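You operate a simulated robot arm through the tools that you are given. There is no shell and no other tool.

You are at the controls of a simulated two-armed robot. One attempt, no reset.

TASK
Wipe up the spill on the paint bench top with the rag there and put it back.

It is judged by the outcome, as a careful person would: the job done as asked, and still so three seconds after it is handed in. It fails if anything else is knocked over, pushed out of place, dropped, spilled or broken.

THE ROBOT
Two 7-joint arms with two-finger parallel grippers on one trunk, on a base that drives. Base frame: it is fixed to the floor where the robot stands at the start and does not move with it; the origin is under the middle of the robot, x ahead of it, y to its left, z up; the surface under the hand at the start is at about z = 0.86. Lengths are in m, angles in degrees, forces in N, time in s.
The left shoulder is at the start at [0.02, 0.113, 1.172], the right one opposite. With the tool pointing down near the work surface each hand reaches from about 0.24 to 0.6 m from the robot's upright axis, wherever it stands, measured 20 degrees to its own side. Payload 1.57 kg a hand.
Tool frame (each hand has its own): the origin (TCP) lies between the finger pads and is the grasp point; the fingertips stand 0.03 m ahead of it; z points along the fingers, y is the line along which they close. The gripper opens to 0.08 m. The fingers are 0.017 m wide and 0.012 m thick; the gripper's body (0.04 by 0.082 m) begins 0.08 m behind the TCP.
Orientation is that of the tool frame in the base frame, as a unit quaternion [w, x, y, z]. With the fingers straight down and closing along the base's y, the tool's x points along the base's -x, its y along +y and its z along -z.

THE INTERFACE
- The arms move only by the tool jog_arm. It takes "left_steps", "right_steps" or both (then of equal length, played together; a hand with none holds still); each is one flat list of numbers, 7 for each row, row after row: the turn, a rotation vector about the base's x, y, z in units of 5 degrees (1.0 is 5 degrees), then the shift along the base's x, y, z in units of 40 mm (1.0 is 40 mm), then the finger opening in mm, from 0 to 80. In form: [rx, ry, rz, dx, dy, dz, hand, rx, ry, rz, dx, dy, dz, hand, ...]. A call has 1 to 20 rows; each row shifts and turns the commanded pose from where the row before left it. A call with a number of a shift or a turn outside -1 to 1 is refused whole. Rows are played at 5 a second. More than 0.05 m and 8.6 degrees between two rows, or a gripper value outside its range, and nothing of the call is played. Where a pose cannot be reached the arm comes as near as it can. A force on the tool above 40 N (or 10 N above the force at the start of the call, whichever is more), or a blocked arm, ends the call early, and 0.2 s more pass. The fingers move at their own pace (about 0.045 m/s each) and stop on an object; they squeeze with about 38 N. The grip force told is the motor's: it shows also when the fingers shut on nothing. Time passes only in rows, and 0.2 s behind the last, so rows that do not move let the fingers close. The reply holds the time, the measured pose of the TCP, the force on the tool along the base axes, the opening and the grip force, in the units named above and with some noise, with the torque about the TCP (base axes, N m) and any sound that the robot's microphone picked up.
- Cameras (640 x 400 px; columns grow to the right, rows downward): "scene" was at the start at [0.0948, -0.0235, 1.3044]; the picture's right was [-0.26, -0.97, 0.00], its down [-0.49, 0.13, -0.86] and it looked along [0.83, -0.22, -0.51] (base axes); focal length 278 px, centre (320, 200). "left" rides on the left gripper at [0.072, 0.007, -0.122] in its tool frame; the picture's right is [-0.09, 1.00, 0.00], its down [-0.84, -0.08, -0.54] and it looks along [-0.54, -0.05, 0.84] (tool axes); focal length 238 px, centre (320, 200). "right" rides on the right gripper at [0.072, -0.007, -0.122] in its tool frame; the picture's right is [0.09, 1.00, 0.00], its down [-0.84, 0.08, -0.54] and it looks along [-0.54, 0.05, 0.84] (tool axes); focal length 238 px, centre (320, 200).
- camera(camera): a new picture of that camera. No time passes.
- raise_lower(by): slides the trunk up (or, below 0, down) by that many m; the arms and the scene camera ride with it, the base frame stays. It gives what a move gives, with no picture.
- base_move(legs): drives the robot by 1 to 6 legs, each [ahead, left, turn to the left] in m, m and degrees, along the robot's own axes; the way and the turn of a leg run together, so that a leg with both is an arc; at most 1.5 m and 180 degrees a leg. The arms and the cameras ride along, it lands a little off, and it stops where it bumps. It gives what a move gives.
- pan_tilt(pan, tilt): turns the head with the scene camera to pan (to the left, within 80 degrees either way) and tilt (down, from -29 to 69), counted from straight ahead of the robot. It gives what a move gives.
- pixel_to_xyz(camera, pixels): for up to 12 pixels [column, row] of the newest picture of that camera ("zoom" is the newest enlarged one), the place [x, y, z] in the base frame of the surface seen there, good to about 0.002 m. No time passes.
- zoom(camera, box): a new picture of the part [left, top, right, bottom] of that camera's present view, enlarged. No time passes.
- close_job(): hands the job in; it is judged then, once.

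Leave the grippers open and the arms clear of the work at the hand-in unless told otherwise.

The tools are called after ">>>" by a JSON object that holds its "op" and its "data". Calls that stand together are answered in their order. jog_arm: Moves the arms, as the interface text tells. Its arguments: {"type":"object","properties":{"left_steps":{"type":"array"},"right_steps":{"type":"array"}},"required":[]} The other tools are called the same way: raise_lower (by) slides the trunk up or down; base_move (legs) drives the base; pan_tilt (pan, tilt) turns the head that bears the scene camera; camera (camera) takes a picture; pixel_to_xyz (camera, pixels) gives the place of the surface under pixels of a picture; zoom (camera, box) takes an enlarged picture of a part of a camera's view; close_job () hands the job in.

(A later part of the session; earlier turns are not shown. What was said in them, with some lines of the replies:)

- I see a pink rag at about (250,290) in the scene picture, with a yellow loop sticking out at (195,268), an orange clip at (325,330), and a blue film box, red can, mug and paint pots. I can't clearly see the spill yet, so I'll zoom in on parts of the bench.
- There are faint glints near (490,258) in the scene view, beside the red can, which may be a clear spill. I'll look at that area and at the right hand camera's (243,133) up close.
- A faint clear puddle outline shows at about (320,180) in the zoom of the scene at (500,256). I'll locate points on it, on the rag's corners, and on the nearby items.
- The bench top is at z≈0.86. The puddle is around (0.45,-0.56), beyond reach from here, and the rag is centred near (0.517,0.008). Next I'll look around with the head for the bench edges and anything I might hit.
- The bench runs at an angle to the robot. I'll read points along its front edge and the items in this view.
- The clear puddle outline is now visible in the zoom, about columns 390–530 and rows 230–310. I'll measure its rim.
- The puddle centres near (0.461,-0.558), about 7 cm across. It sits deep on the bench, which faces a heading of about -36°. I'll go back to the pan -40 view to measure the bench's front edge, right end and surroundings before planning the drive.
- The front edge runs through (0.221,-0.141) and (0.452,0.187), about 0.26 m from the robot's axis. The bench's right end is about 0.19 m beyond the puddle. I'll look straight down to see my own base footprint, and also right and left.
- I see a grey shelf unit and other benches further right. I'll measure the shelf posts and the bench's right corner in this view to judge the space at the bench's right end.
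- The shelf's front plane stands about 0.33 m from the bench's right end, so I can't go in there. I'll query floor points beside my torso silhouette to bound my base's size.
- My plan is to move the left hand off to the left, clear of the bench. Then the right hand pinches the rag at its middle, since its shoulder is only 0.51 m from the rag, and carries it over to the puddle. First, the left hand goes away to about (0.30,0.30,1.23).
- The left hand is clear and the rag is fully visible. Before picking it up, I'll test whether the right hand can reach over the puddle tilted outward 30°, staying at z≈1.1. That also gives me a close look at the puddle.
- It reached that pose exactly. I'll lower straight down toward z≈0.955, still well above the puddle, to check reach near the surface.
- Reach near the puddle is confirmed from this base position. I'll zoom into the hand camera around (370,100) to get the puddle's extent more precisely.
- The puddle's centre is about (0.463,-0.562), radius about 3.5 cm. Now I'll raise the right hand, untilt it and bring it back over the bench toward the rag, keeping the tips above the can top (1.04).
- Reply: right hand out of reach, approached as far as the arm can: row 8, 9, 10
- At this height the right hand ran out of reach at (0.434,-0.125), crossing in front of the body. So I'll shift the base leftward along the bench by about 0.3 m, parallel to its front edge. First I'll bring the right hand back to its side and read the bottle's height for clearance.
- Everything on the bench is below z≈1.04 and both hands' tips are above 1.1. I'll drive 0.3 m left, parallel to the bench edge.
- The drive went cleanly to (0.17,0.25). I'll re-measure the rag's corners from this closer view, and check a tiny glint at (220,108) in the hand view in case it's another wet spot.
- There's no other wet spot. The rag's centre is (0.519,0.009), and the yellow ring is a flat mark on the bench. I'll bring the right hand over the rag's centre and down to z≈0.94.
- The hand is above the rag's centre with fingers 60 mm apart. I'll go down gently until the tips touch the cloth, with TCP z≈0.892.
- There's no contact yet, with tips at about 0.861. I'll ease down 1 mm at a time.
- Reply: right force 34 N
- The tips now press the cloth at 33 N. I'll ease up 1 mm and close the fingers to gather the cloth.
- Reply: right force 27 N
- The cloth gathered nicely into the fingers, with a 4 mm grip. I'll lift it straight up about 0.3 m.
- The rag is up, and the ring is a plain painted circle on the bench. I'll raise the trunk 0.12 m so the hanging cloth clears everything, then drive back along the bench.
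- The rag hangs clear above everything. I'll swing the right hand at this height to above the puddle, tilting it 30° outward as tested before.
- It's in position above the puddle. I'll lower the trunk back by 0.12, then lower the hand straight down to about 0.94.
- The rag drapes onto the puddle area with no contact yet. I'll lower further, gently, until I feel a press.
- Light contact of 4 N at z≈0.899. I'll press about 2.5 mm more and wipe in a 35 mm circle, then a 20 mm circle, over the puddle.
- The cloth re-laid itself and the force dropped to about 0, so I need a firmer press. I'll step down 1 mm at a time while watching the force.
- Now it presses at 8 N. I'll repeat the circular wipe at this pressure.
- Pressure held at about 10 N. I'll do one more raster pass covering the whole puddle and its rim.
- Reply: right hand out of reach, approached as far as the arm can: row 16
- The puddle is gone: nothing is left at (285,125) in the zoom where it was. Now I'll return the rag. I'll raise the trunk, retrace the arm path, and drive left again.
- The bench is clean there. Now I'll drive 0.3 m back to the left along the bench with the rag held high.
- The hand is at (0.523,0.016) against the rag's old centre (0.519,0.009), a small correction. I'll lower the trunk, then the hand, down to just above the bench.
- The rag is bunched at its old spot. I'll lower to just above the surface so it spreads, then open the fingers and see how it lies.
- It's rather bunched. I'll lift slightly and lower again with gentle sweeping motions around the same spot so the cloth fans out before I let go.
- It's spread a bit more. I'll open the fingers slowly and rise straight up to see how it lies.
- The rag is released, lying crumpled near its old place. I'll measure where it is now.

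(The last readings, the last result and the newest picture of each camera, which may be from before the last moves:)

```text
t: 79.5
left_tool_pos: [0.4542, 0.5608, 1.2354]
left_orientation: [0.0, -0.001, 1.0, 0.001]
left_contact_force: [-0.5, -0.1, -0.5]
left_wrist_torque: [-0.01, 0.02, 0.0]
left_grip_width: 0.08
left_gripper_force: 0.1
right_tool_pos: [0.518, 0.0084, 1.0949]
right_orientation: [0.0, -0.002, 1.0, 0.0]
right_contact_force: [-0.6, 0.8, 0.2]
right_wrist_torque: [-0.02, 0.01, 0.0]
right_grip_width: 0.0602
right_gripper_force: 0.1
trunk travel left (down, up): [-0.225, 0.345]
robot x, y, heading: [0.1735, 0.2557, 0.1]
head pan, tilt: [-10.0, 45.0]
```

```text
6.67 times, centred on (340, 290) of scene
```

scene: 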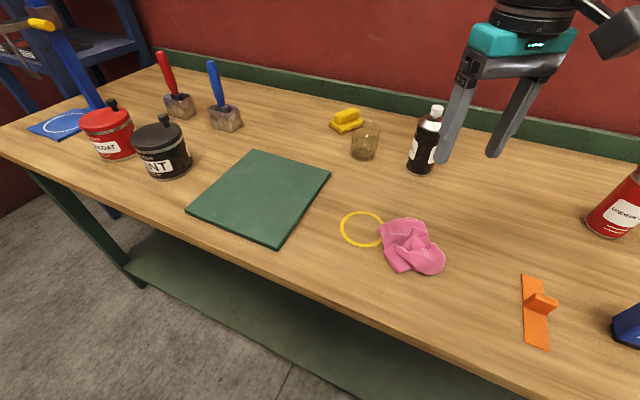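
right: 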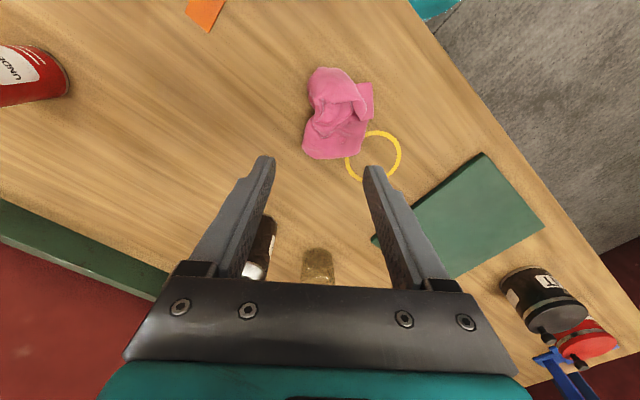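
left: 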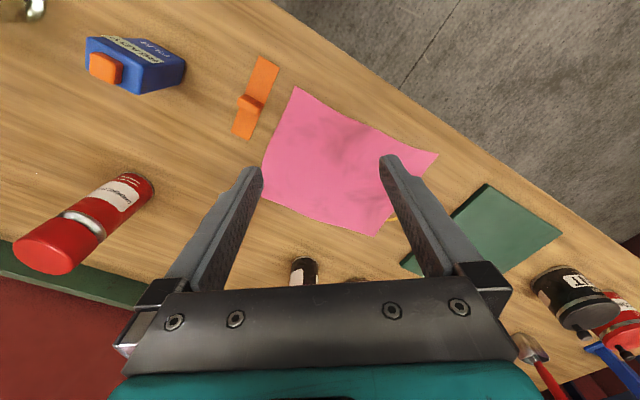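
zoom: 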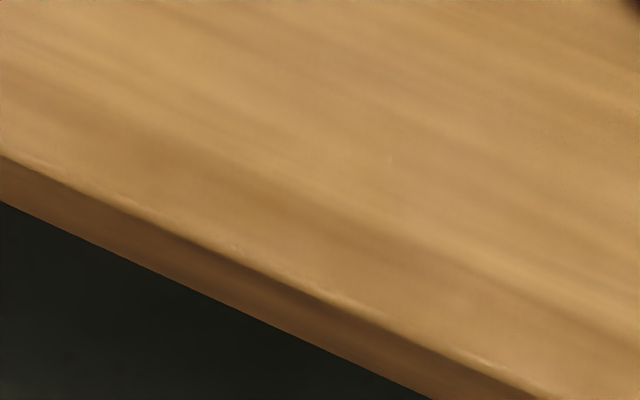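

The rag's middle is now around (0.525,0.035), about 3 cm from where it was, and bunched. I'd like it closer and lying flatter, so I'll look closely at the flap on its near-left side to see whether it's a free corner I can pick up by.

>>> {"op": "zoom", "data": {"camera": "right", "box": [295, 60, 385, 165]}}

>>> {"op": "zoom", "data": {"camera": "scene", "box": [370, 205, 460, 285]}}

>>> {"op": "camera", "data": {"camera": "left"}}

```text
3.81 times, centred on (340, 112) of right
```

zoom: 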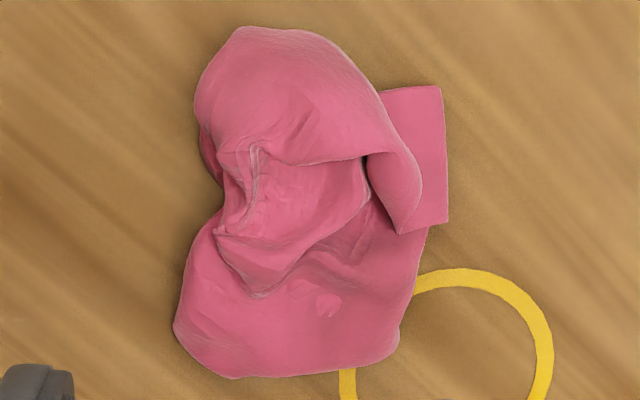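

```text
5.00 times, centred on (415, 245) of scene
```

zoom: 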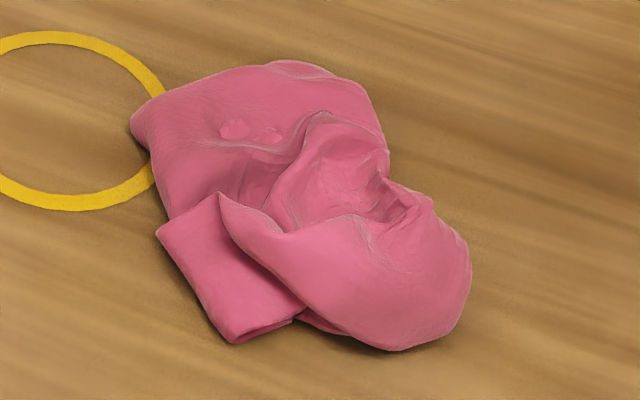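

```text
taken
```

left: 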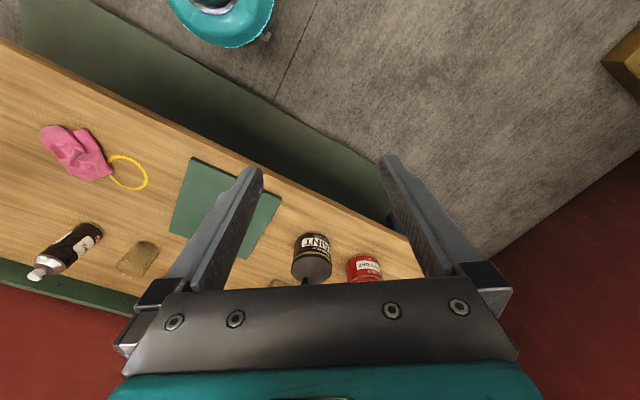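

The top flap is folded over other layers, so a clean corner grip isn't certain. Instead I'll re-grip at the pinch ridge near (0.518,0.010), lift a little, lay it down again and sweep circles with light pressure. That fanned it out well during the wiping.

>>> {"op": "jog_arm", "data": {"right_steps": [0, 0, 0, 0, 0.05, -0.9, 50, 0, 0, 0, 0, 0.05, -0.9, 50, 0, 0, 0, 0, 0, -0.9, 50, 0, 0, 0, 0, 0, -0.9, 50, 0, 0, 0, 0, 0, -0.7, 50, 0, 0, 0, 0, 0, -0.4, 50, 0, 0, 0, 0, 0, -0.25, 50, 0, 0, 0, 0, 0, 0, 50]}}

>>> {"op": "zoom", "data": {"camera": "scene", "box": [340, 140, 540, 300]}}

>>> {"op": "camera", "data": {"camera": "right"}}

```text
t: 81.3
left_tool_pos: [0.4537, 0.5605, 1.2353]
left_orientation: [-0.001, -0.001, 1.0, 0.0]
left_contact_force: [0.5, -0.6, 0.3]
left_wrist_torque: [0.01, 0.0, 0.01]
left_grip_width: 0.0801
left_gripper_force: 0.0
right_tool_pos: [0.5178, 0.013, 0.8973]
right_orientation: [0.0, -0.002, 1.0, -0.001]
right_contact_force: [-0.6, -0.1, 0.9]
right_wrist_torque: [0.02, 0.0, -0.05]
right_grip_width: 0.0499
right_gripper_force: 0.2
trunk travel left (down, up): [-0.225, 0.345]
robot x, y, heading: [0.1745, 0.2584, 0.1]
head pan, tilt: [-10.0, 45.0]
```

```text
2.50 times, centred on (440, 220) of scene
```

zoom: 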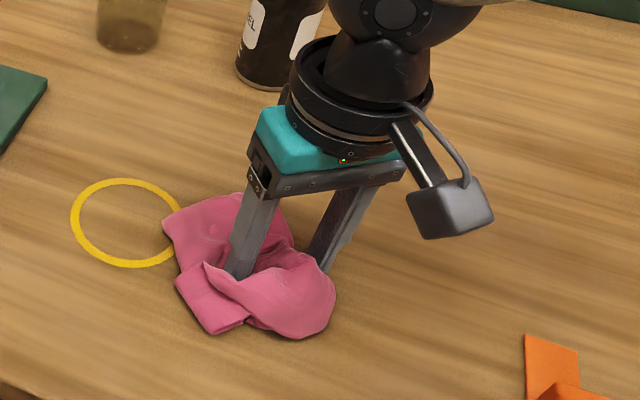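

```text
taken
```

right: 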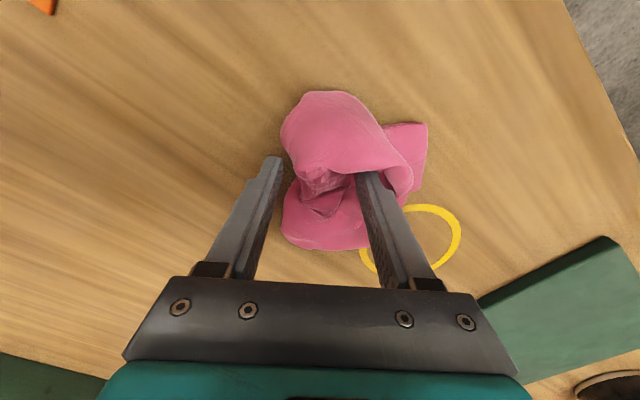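

The fingers straddle the ridge as intended. I'll close on it and lift to about 1.05.

>>> {"op": "jog_arm", "data": {"right_steps": [0, 0, 0, 0, 0, 0, 0, 0, 0, 0, 0, 0, 0, 0, 0, 0, 0, 0, 0, 0, 0, 0, 0, 0, 0, 0, 0.4, 0, 0, 0, 0, 0, 0, 0.8, 0, 0, 0, 0, 0, 0, 0.9, 0, 0, 0, 0, 0, 0, 0.9, 0, 0, 0, 0, 0, 0, 0.9, 0, 0, 0, 0, 0, 0, 0.9, 0, 0, 0, 0, 0, 0, 0, 0]}}

>>> {"op": "camera", "data": {"camera": "scene"}}

>>> {"op": "camera", "data": {"camera": "right"}}

```text
t: 83.5
left_tool_pos: [0.4538, 0.5589, 1.2347]
left_orientation: [0.001, -0.002, 1.0, 0.001]
left_contact_force: [0.8, -0.2, -0.1]
left_wrist_torque: [-0.03, 0.0, 0.0]
left_grip_width: 0.0799
left_gripper_force: 0.0
right_tool_pos: [0.5174, 0.0108, 1.0889]
right_orientation: [0.0, -0.002, 1.0, 0.0]
right_contact_force: [0.5, -0.8, -0.5]
right_wrist_torque: [0.01, 0.0, 0.02]
right_grip_width: 0.0047
right_gripper_force: 24.8
trunk travel left (down, up): [-0.225, 0.345]
robot x, y, heading: [0.1747, 0.2578, 0.3]
head pan, tilt: [-10.0, 45.0]
```

```text
taken
```

scene: 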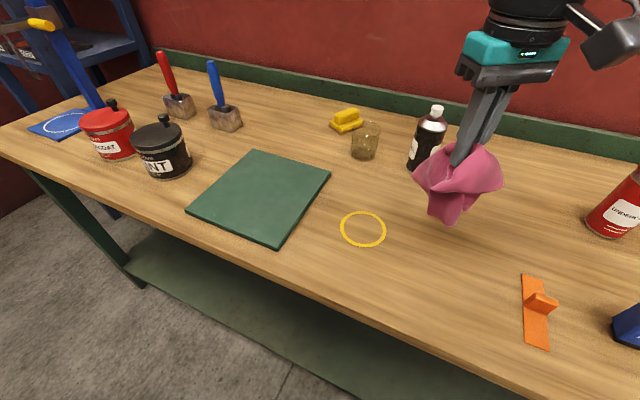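

```text
taken
```

right: 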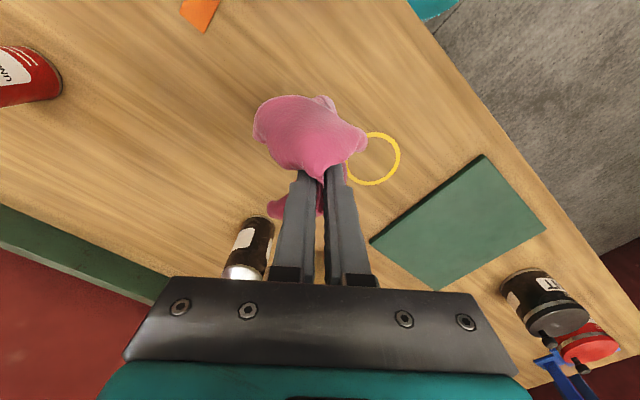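

It has a thicker bunch now. I'll lower it with wide circular sweeps down to light contact at the original centre.

>>> {"op": "jog_arm", "data": {"right_steps": [0, 0, 0, 0, 0, -0.8, 0, 0, 0, 0, 0, 0, -0.8, 0, 0, 0, 0, 0, 0, -0.8, 0, 0, 0, 0, 0, 0.9, 0, -0.4, 0, 0, 0, 0, -0.4, 0.8, -0.4, 0, 0, 0, 0, -0.8, 0.2, -0.3, 0, 0, 0, 0, -0.7, -0.6, -0.3, 0, 0, 0, 0, 0.2, -0.9, -0.3, 0, 0, 0, 0, 0.8, -0.4, -0.2, 0, 0, 0, 0, 0.7, 0.5, -0.2, 0, 0, 0, 0, 0, 0.8, -0.1, 0, 0, 0, 0, -0.8, 0.4, -0.1, 0, 0, 0, 0, -0.8, -0.3, 0, 0, 0, 0, 0, -0.2, -0.8, 0, 0, 0, 0, 0, 0.6, -0.6, 0, 0, 0, 0, 0, 0.5, 0.9, 0, 0, 0, 0, 0, 0, 0, 0, 0]}}

>>> {"op": "zoom", "data": {"camera": "scene", "box": [340, 140, 540, 300]}}

>>> {"op": "camera", "data": {"camera": "right"}}

```text
refused: steps must hold 7 numbers for each row
```

```text
2.50 times, centred on (440, 220) of scene
```

zoom: 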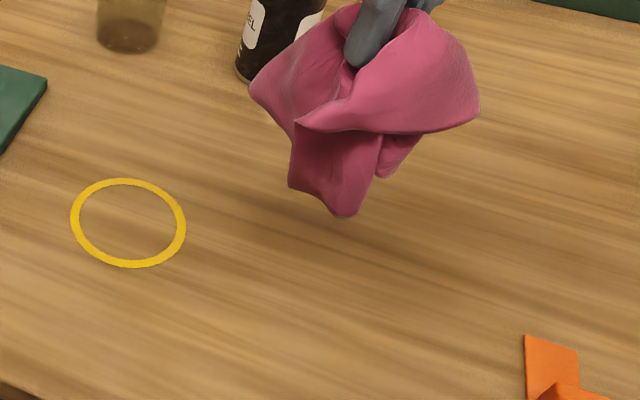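

```text
taken
```

right: 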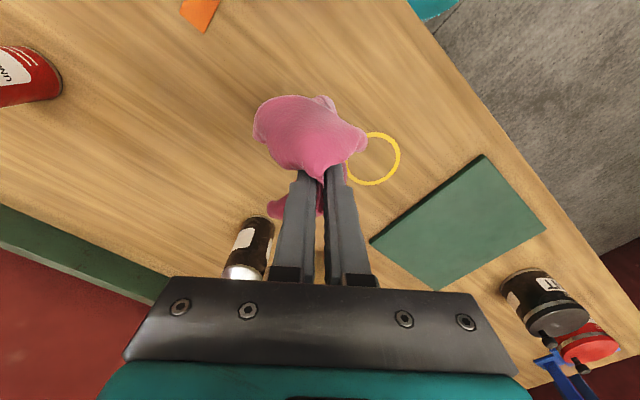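

That call had one number too many, so nothing moved. I'm sending it again with 7 numbers in each row.

>>> {"op": "jog_arm", "data": {"right_steps": [0, 0, 0, 0, 0, -0.8, 0, 0, 0, 0, 0, 0, -0.8, 0, 0, 0, 0, 0, 0, -0.8, 0, 0, 0, 0, 0.9, 0, -0.4, 0, 0, 0, 0, -0.4, 0.8, -0.4, 0, 0, 0, 0, -0.8, 0.2, -0.3, 0, 0, 0, 0, -0.7, -0.6, -0.3, 0, 0, 0, 0, 0.2, -0.9, -0.3, 0, 0, 0, 0, 0.8, -0.4, -0.2, 0, 0, 0, 0, 0.7, 0.5, -0.2, 0, 0, 0, 0, 0, 0.8, -0.1, 0, 0, 0, 0, -0.8, 0.4, -0.1, 0, 0, 0, 0, -0.8, -0.3, 0, 0, 0, 0, 0, -0.2, -0.8, 0, 0, 0, 0, 0, 0.6, -0.6, 0, 0, 0, 0, 0, 0.5, 0.9, 0, 0, 0, 0, 0, 0, 0, 0, 0]}}

>>> {"op": "zoom", "data": {"camera": "scene", "box": [340, 140, 540, 300]}}

>>> {"op": "camera", "data": {"camera": "right"}}

```text
t: 87.1
left_tool_pos: [0.4532, 0.5605, 1.2347]
left_orientation: [0.0, -0.001, 1.0, 0.001]
left_contact_force: [0.4, -0.7, 1.4]
left_wrist_torque: [0.0, -0.01, 0.0]
left_grip_width: 0.0798
left_gripper_force: 0.0
right_tool_pos: [0.5204, 0.0129, 0.9024]
right_orientation: [0.0, -0.001, 1.0, 0.001]
right_contact_force: [-1.0, -0.7, 4.5]
right_wrist_torque: [-0.02, 0.01, -0.02]
right_grip_width: 0.0047
right_gripper_force: 25.1
trunk travel left (down, up): [-0.225, 0.345]
robot x, y, heading: [0.1736, 0.2553, 0.1]
head pan, tilt: [-10.0, 45.0]
```

```text
2.50 times, centred on (440, 220) of scene
```

zoom: 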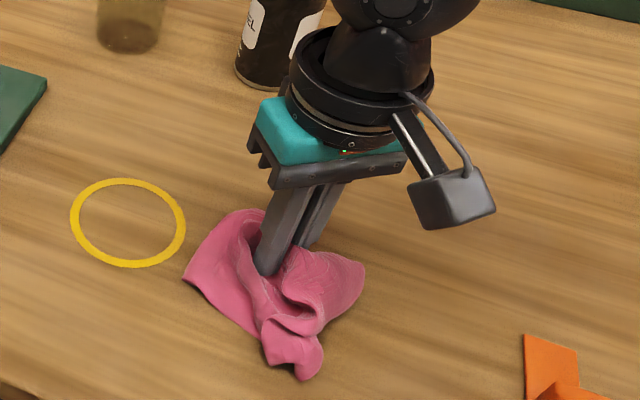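

```text
taken
```

right: 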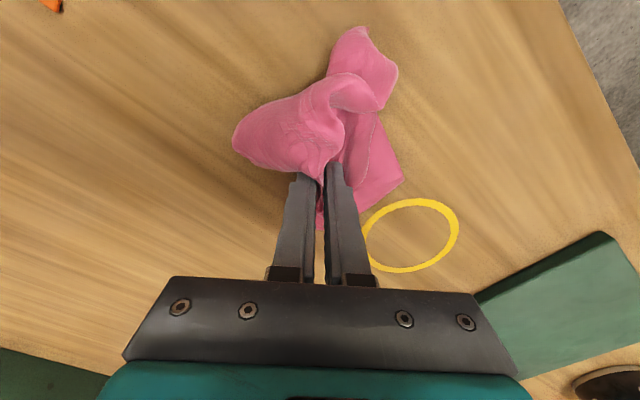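

It's fanned out more and sits closer to its old centre. I'll nudge it 1.5 cm forward, open the fingers, then rise.

>>> {"op": "jog_arm", "data": {"right_steps": [0, 0, 0, 0.4, -0.1, 0, 0, 0, 0, 0, 0, 0, 0, 10, 0, 0, 0, 0, 0, 0, 25, 0, 0, 0, 0, 0, 0, 40, 0, 0, 0, 0, 0, 0, 40, 0, 0, 0, 0, 0, 0.3, 40, 0, 0, 0, 0, 0, 0.7, 40, 0, 0, 0, 0, 0, 0.9, 40, 0, 0, 0, 0, 0, 0.9, 40, 0, 0, 0, 0, 0, 0.9, 40, 0, 0, 0, 0, 0, 0.9, 40, 0, 0, 0, 0, 0, 0.9, 60]}}

>>> {"op": "camera", "data": {"camera": "scene"}}

>>> {"op": "zoom", "data": {"camera": "scene", "box": [340, 160, 540, 320]}}

>>> {"op": "camera", "data": {"camera": "right"}}

```text
t: 89.7
left_tool_pos: [0.4536, 0.5594, 1.2351]
left_orientation: [0.0, -0.002, 1.0, 0.001]
left_contact_force: [0.9, -0.2, 0.4]
left_wrist_torque: [-0.04, -0.01, 0.01]
left_grip_width: 0.0801
left_gripper_force: 0.2
right_tool_pos: [0.533, 0.0092, 1.1224]
right_orientation: [0.0, -0.001, 1.0, 0.0]
right_contact_force: [0.0, 0.1, 0.0]
right_wrist_torque: [-0.03, 0.0, 0.01]
right_grip_width: 0.06
right_gripper_force: 0.0
trunk travel left (down, up): [-0.225, 0.345]
robot x, y, heading: [0.172, 0.2513, 0.3]
head pan, tilt: [-10.0, 45.0]
```

```text
taken
```

scene: 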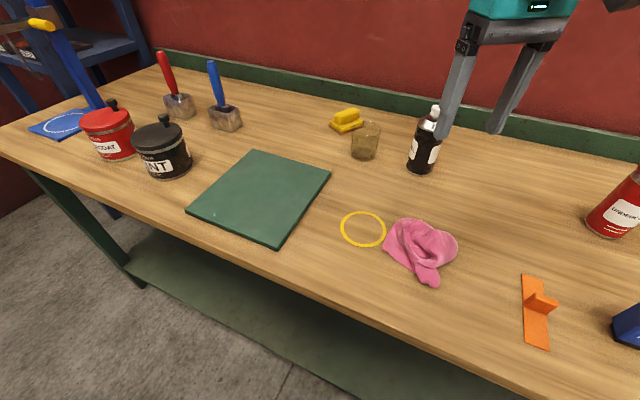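

```text
2.50 times, centred on (440, 240) of scene
```

zoom: 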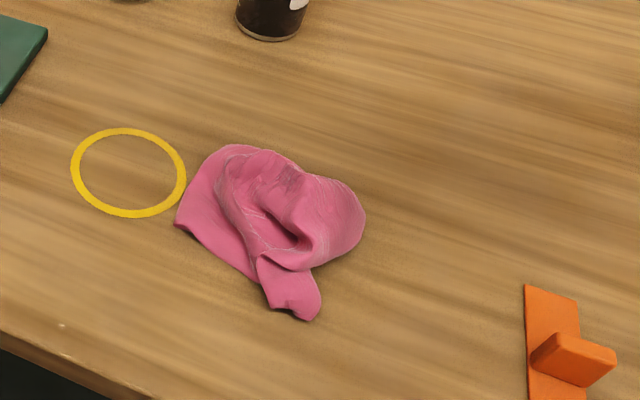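

```text
taken
```

right: 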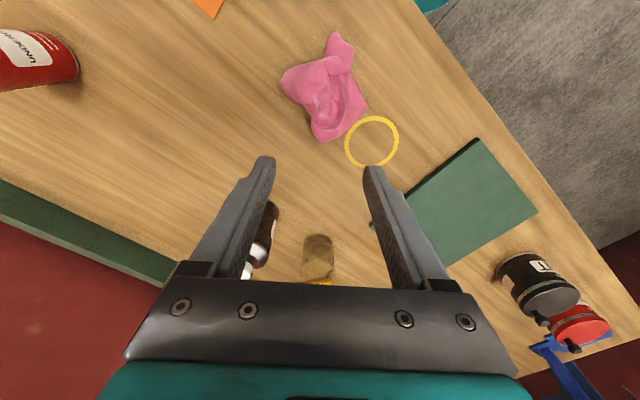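

Now I'll check where the rag's middle lies.

>>> {"op": "pixel_to_xyz", "data": {"camera": "zoom", "pixels": [[178, 222], [230, 147], [360, 215], [305, 318], [270, 225], [320, 180], [220, 220], [290, 290], [250, 180], [330, 240]]}}

>>> {"op": "zoom", "data": {"camera": "scene", "box": [480, 160, 640, 360]}}

```text
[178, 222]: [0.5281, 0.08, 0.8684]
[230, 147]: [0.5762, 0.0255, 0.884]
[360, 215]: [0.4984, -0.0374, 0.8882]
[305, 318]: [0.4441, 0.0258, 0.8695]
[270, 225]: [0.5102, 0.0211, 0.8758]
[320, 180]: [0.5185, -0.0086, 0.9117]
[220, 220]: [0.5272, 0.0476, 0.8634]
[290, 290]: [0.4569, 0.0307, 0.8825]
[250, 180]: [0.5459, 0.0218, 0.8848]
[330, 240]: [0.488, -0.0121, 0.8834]
```

```text
2.00 times, centred on (560, 260) of scene
```

zoom: 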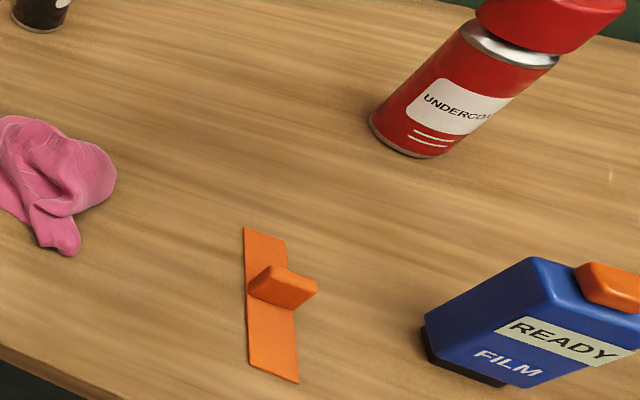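

The rag's middle is about (0.512,0.018), within about 1.5 cm of where it was. There's a small glint at (612,172) in this zoom, so I'll check where that is on the bench.

>>> {"op": "pixel_to_xyz", "data": {"camera": "zoom", "pixels": [[612, 172], [600, 172], [400, 150], [280, 290], [460, 330]]}}

>>> {"op": "pan_tilt", "data": {"pan": -45, "tilt": 40}}

>>> {"op": "camera", "data": {"camera": "scene"}}

```text
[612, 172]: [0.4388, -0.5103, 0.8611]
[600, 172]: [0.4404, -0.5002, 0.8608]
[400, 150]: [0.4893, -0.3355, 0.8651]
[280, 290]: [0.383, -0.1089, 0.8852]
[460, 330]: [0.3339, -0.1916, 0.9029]
```

```text
t: 90.7
left_tool_pos: [0.4547, 0.5608, 1.2355]
left_orientation: [0.0, -0.001, 1.0, 0.0]
left_contact_force: [-0.5, 0.5, -0.3]
left_wrist_torque: [0.03, 0.01, 0.02]
left_grip_width: 0.08
left_gripper_force: 0.2
right_tool_pos: [0.5328, 0.0088, 1.1201]
right_orientation: [0.0, -0.002, 1.0, 0.0]
right_contact_force: [-0.3, 0.6, 0.2]
right_wrist_torque: [0.03, 0.0, 0.02]
right_grip_width: 0.06
right_gripper_force: 0.1
trunk travel left (down, up): [-0.225, 0.345]
robot x, y, heading: [0.1754, 0.2522, 0.1]
head pan, tilt: [-45.0, 40.0]
```

```text
taken
```

scene: 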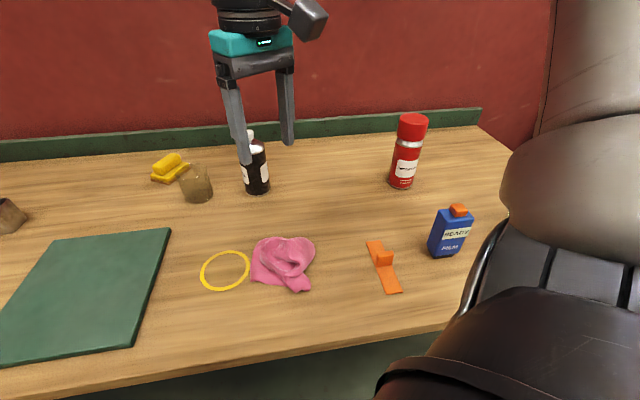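

That glint is at (0.439,-0.510), close to the old puddle, so I want a closer look before handing in. I'll drive back right along the bench; the fingertips at 1.09 clear everything on the way.

>>> {"op": "base_move", "data": {"legs": [[-0.088, -0.124, 0], [-0.088, -0.124, 0]]}}

>>> {"op": "camera", "data": {"camera": "scene"}}

>>> {"op": "zoom", "data": {"camera": "scene", "box": [300, 130, 420, 230]}}

>>> {"op": "camera", "data": {"camera": "right"}}

```text
t: 93.1
left_tool_pos: [0.2795, 0.312, 1.2358]
left_orientation: [0.0, 0.001, 1.0, 0.0]
left_contact_force: [-0.2, -1.1, -0.3]
left_wrist_torque: [-0.01, -0.04, 0.0]
left_grip_width: 0.0801
left_gripper_force: 0.0
right_tool_pos: [0.3564, -0.2395, 1.1208]
right_orientation: [0.0, 0.0, 1.0, 0.0]
right_contact_force: [0.8, -0.4, 0.5]
right_wrist_torque: [0.0, -0.04, -0.02]
right_grip_width: 0.0599
right_gripper_force: 0.0
trunk travel left (down, up): [-0.225, 0.345]
robot x, y, heading: [0.0009, 0.0115, -0.1]
head pan, tilt: [-45.0, 40.0]
```

```text
taken
```

scene: 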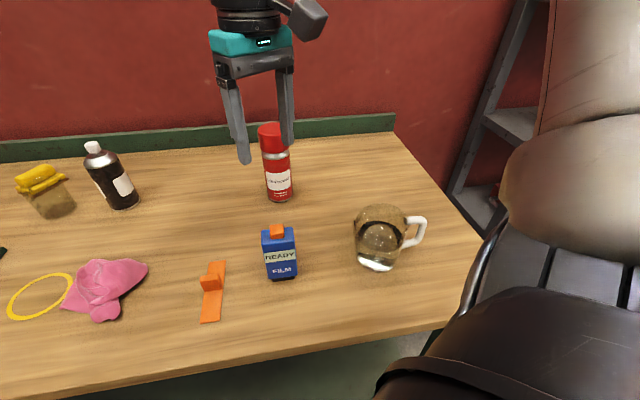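

```text
4.00 times, centred on (360, 180) of scene
```

zoom: 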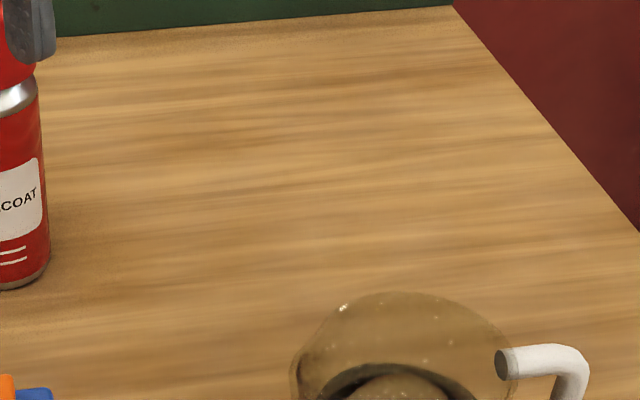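

```text
taken
```

right: 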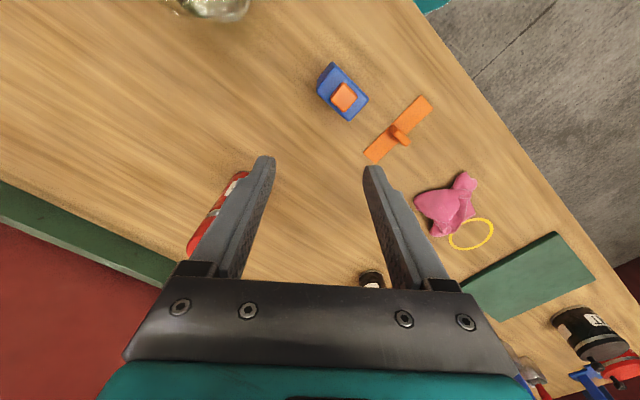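

No puddle shows from here. I'll bring the right hand camera back to its starting viewpoint, where the puddle originally glinted, to compare.

>>> {"op": "jog_arm", "data": {"right_steps": [0, 0, 0, 0.1, -0.85, 0.1, 60, 0, 0, 0, 0.1, -0.85, 0.1, 60, 0, 0, 0, 0.1, -0.85, 0.1, 60, 0, 0, 0, 0.1, -0.85, 0.1, 60, 0, 0, 0, 0.1, -0.85, 0.1, 80, 0, 0, 0, 0, 0, 0, 80]}}

>>> {"op": "camera", "data": {"camera": "right"}}

>>> {"op": "zoom", "data": {"camera": "right", "box": [160, 60, 340, 200]}}

>>> {"op": "pan_tilt", "data": {"pan": -15, "tilt": 30.8}}

>>> {"op": "camera", "data": {"camera": "scene"}}

>>> {"op": "zoom", "data": {"camera": "scene", "box": [440, 220, 560, 300]}}

```text
t: 94.5
left_tool_pos: [0.2792, 0.3115, 1.2354]
left_orientation: [0.0, 0.001, 1.0, 0.0]
left_contact_force: [-0.2, -0.1, 0.8]
left_wrist_torque: [-0.04, -0.04, -0.01]
left_grip_width: 0.0799
left_gripper_force: 0.0
right_tool_pos: [0.3765, -0.4099, 1.1407]
right_orientation: [0.0, 0.001, 1.0, 0.0]
right_contact_force: [0.6, -0.2, -0.2]
right_wrist_torque: [-0.04, 0.03, -0.02]
right_grip_width: 0.08
right_gripper_force: 0.0
trunk travel left (down, up): [-0.225, 0.345]
robot x, y, heading: [-0.0007, 0.0085, -0.2]
head pan, tilt: [-45.0, 40.0]
```

```text
taken
```

right: 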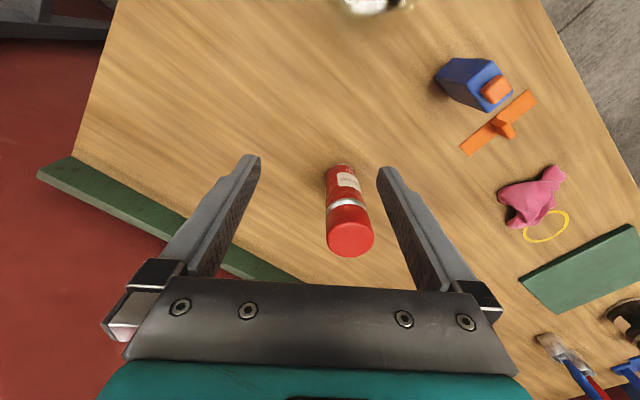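

```text
2.86 times, centred on (250, 130) of right
```

zoom: 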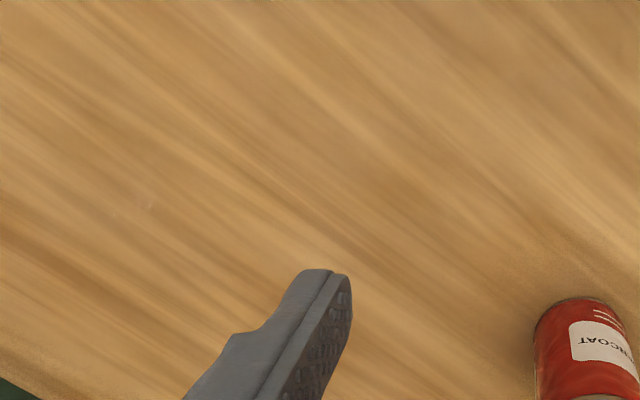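

```text
t: 95.4
left_tool_pos: [0.2789, 0.3121, 1.2358]
left_orientation: [0.0, 0.001, 1.0, 0.001]
left_contact_force: [-0.3, -0.4, -0.2]
left_wrist_torque: [-0.01, 0.0, 0.0]
left_grip_width: 0.0797
left_gripper_force: 0.1
right_tool_pos: [0.3773, -0.4097, 1.1411]
right_orientation: [0.0, 0.0, 1.0, 0.0]
right_contact_force: [0.2, 0.4, 0.3]
right_wrist_torque: [0.01, -0.02, 0.0]
right_grip_width: 0.0799
right_gripper_force: 0.0
trunk travel left (down, up): [-0.225, 0.345]
robot x, y, heading: [-0.0034, 0.0107, 0.1]
head pan, tilt: [-15.0, 30.8]
```

```text
taken
```

scene: 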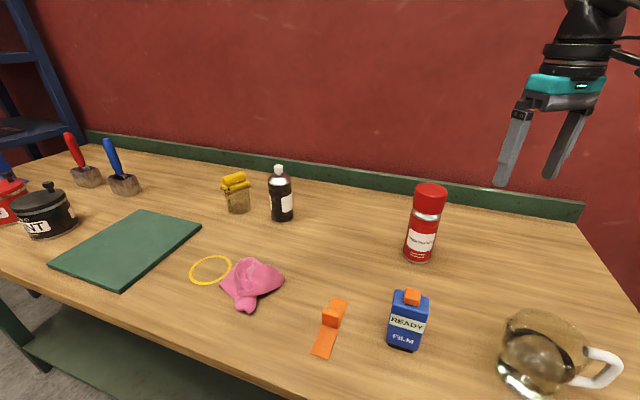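

```text
5.00 times, centred on (500, 260) of scene
```

zoom: 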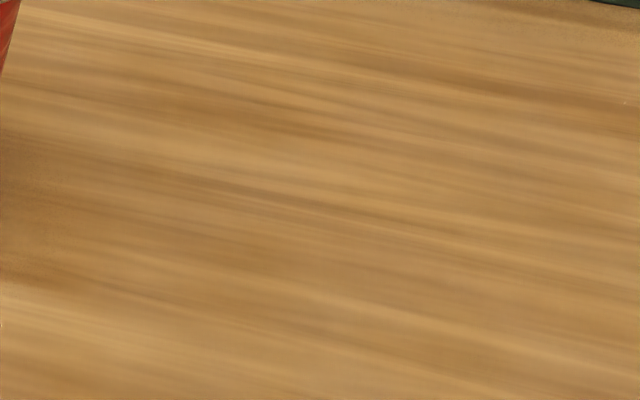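

Both original viewpoints now show bare wood. One faint speck at about (187,132) in the hand view was also there before, so I'll zoom in to be sure it isn't a droplet.

>>> {"op": "zoom", "data": {"camera": "right", "box": [160, 100, 230, 150]}}

>>> {"op": "zoom", "data": {"camera": "scene", "box": [500, 240, 580, 300]}}

>>> {"op": "zoom", "data": {"camera": "scene", "box": [160, 220, 360, 360]}}

```text
8.00 times, centred on (195, 125) of right
```

zoom: 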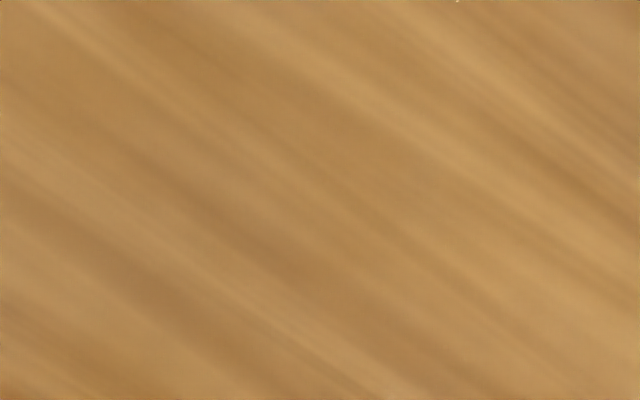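

```text
6.67 times, centred on (540, 270) of scene
```

zoom: 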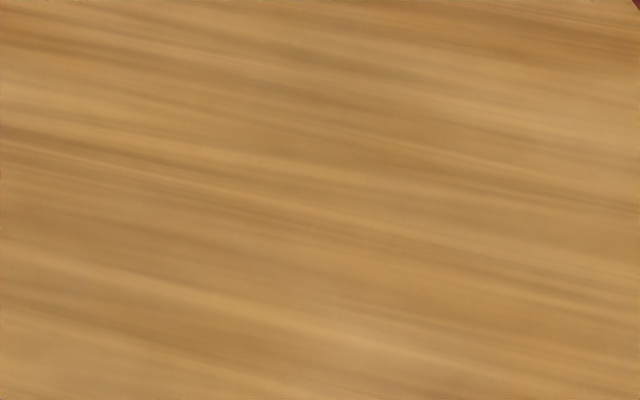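

```text
2.86 times, centred on (260, 290) of scene
```

zoom: 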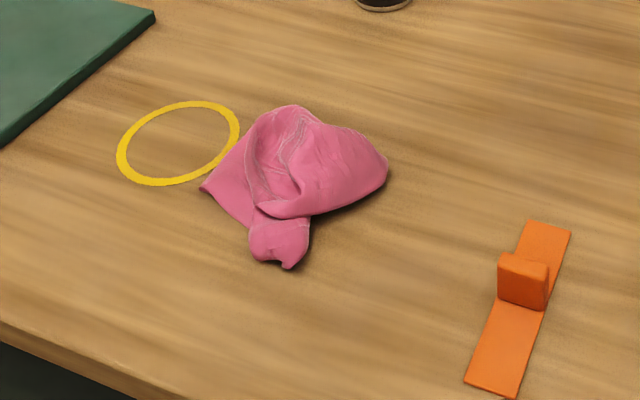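

The wood is clean at all the checked spots. The rag lies at rest at its old place, the other items look where they were at the start, and both hands are open and clear. I'm handing in the job.

>>> {"op": "close_job", "data": {}}

```text
The job is handed in.
```

I wiped up the spill and put the rag back where it had been lying, and the job is handed in. I don't have the judge's result.

- **Spill:** it was a clear puddle about 7 cm across, to the right of the red undercoat can. I went over it several times with the rag. Afterwards the spot showed bare wood from both of the views where the puddle had been visible before.
- **Rag:** its middle is within about 1.5 cm of where it started. It is bunched up rather than lying flat as it was; I laid it down a second time to spread it, which only partly worked.
- **Other items:** nothing else on the bench was touched, and everything looked to be in its starting place at the end. Both grippers are open and clear of the work.

A flat yellow ring painted on the bench, partly under the rag at the start, is now uncovered. I took "back" to mean the rag's original spot, not the ring.
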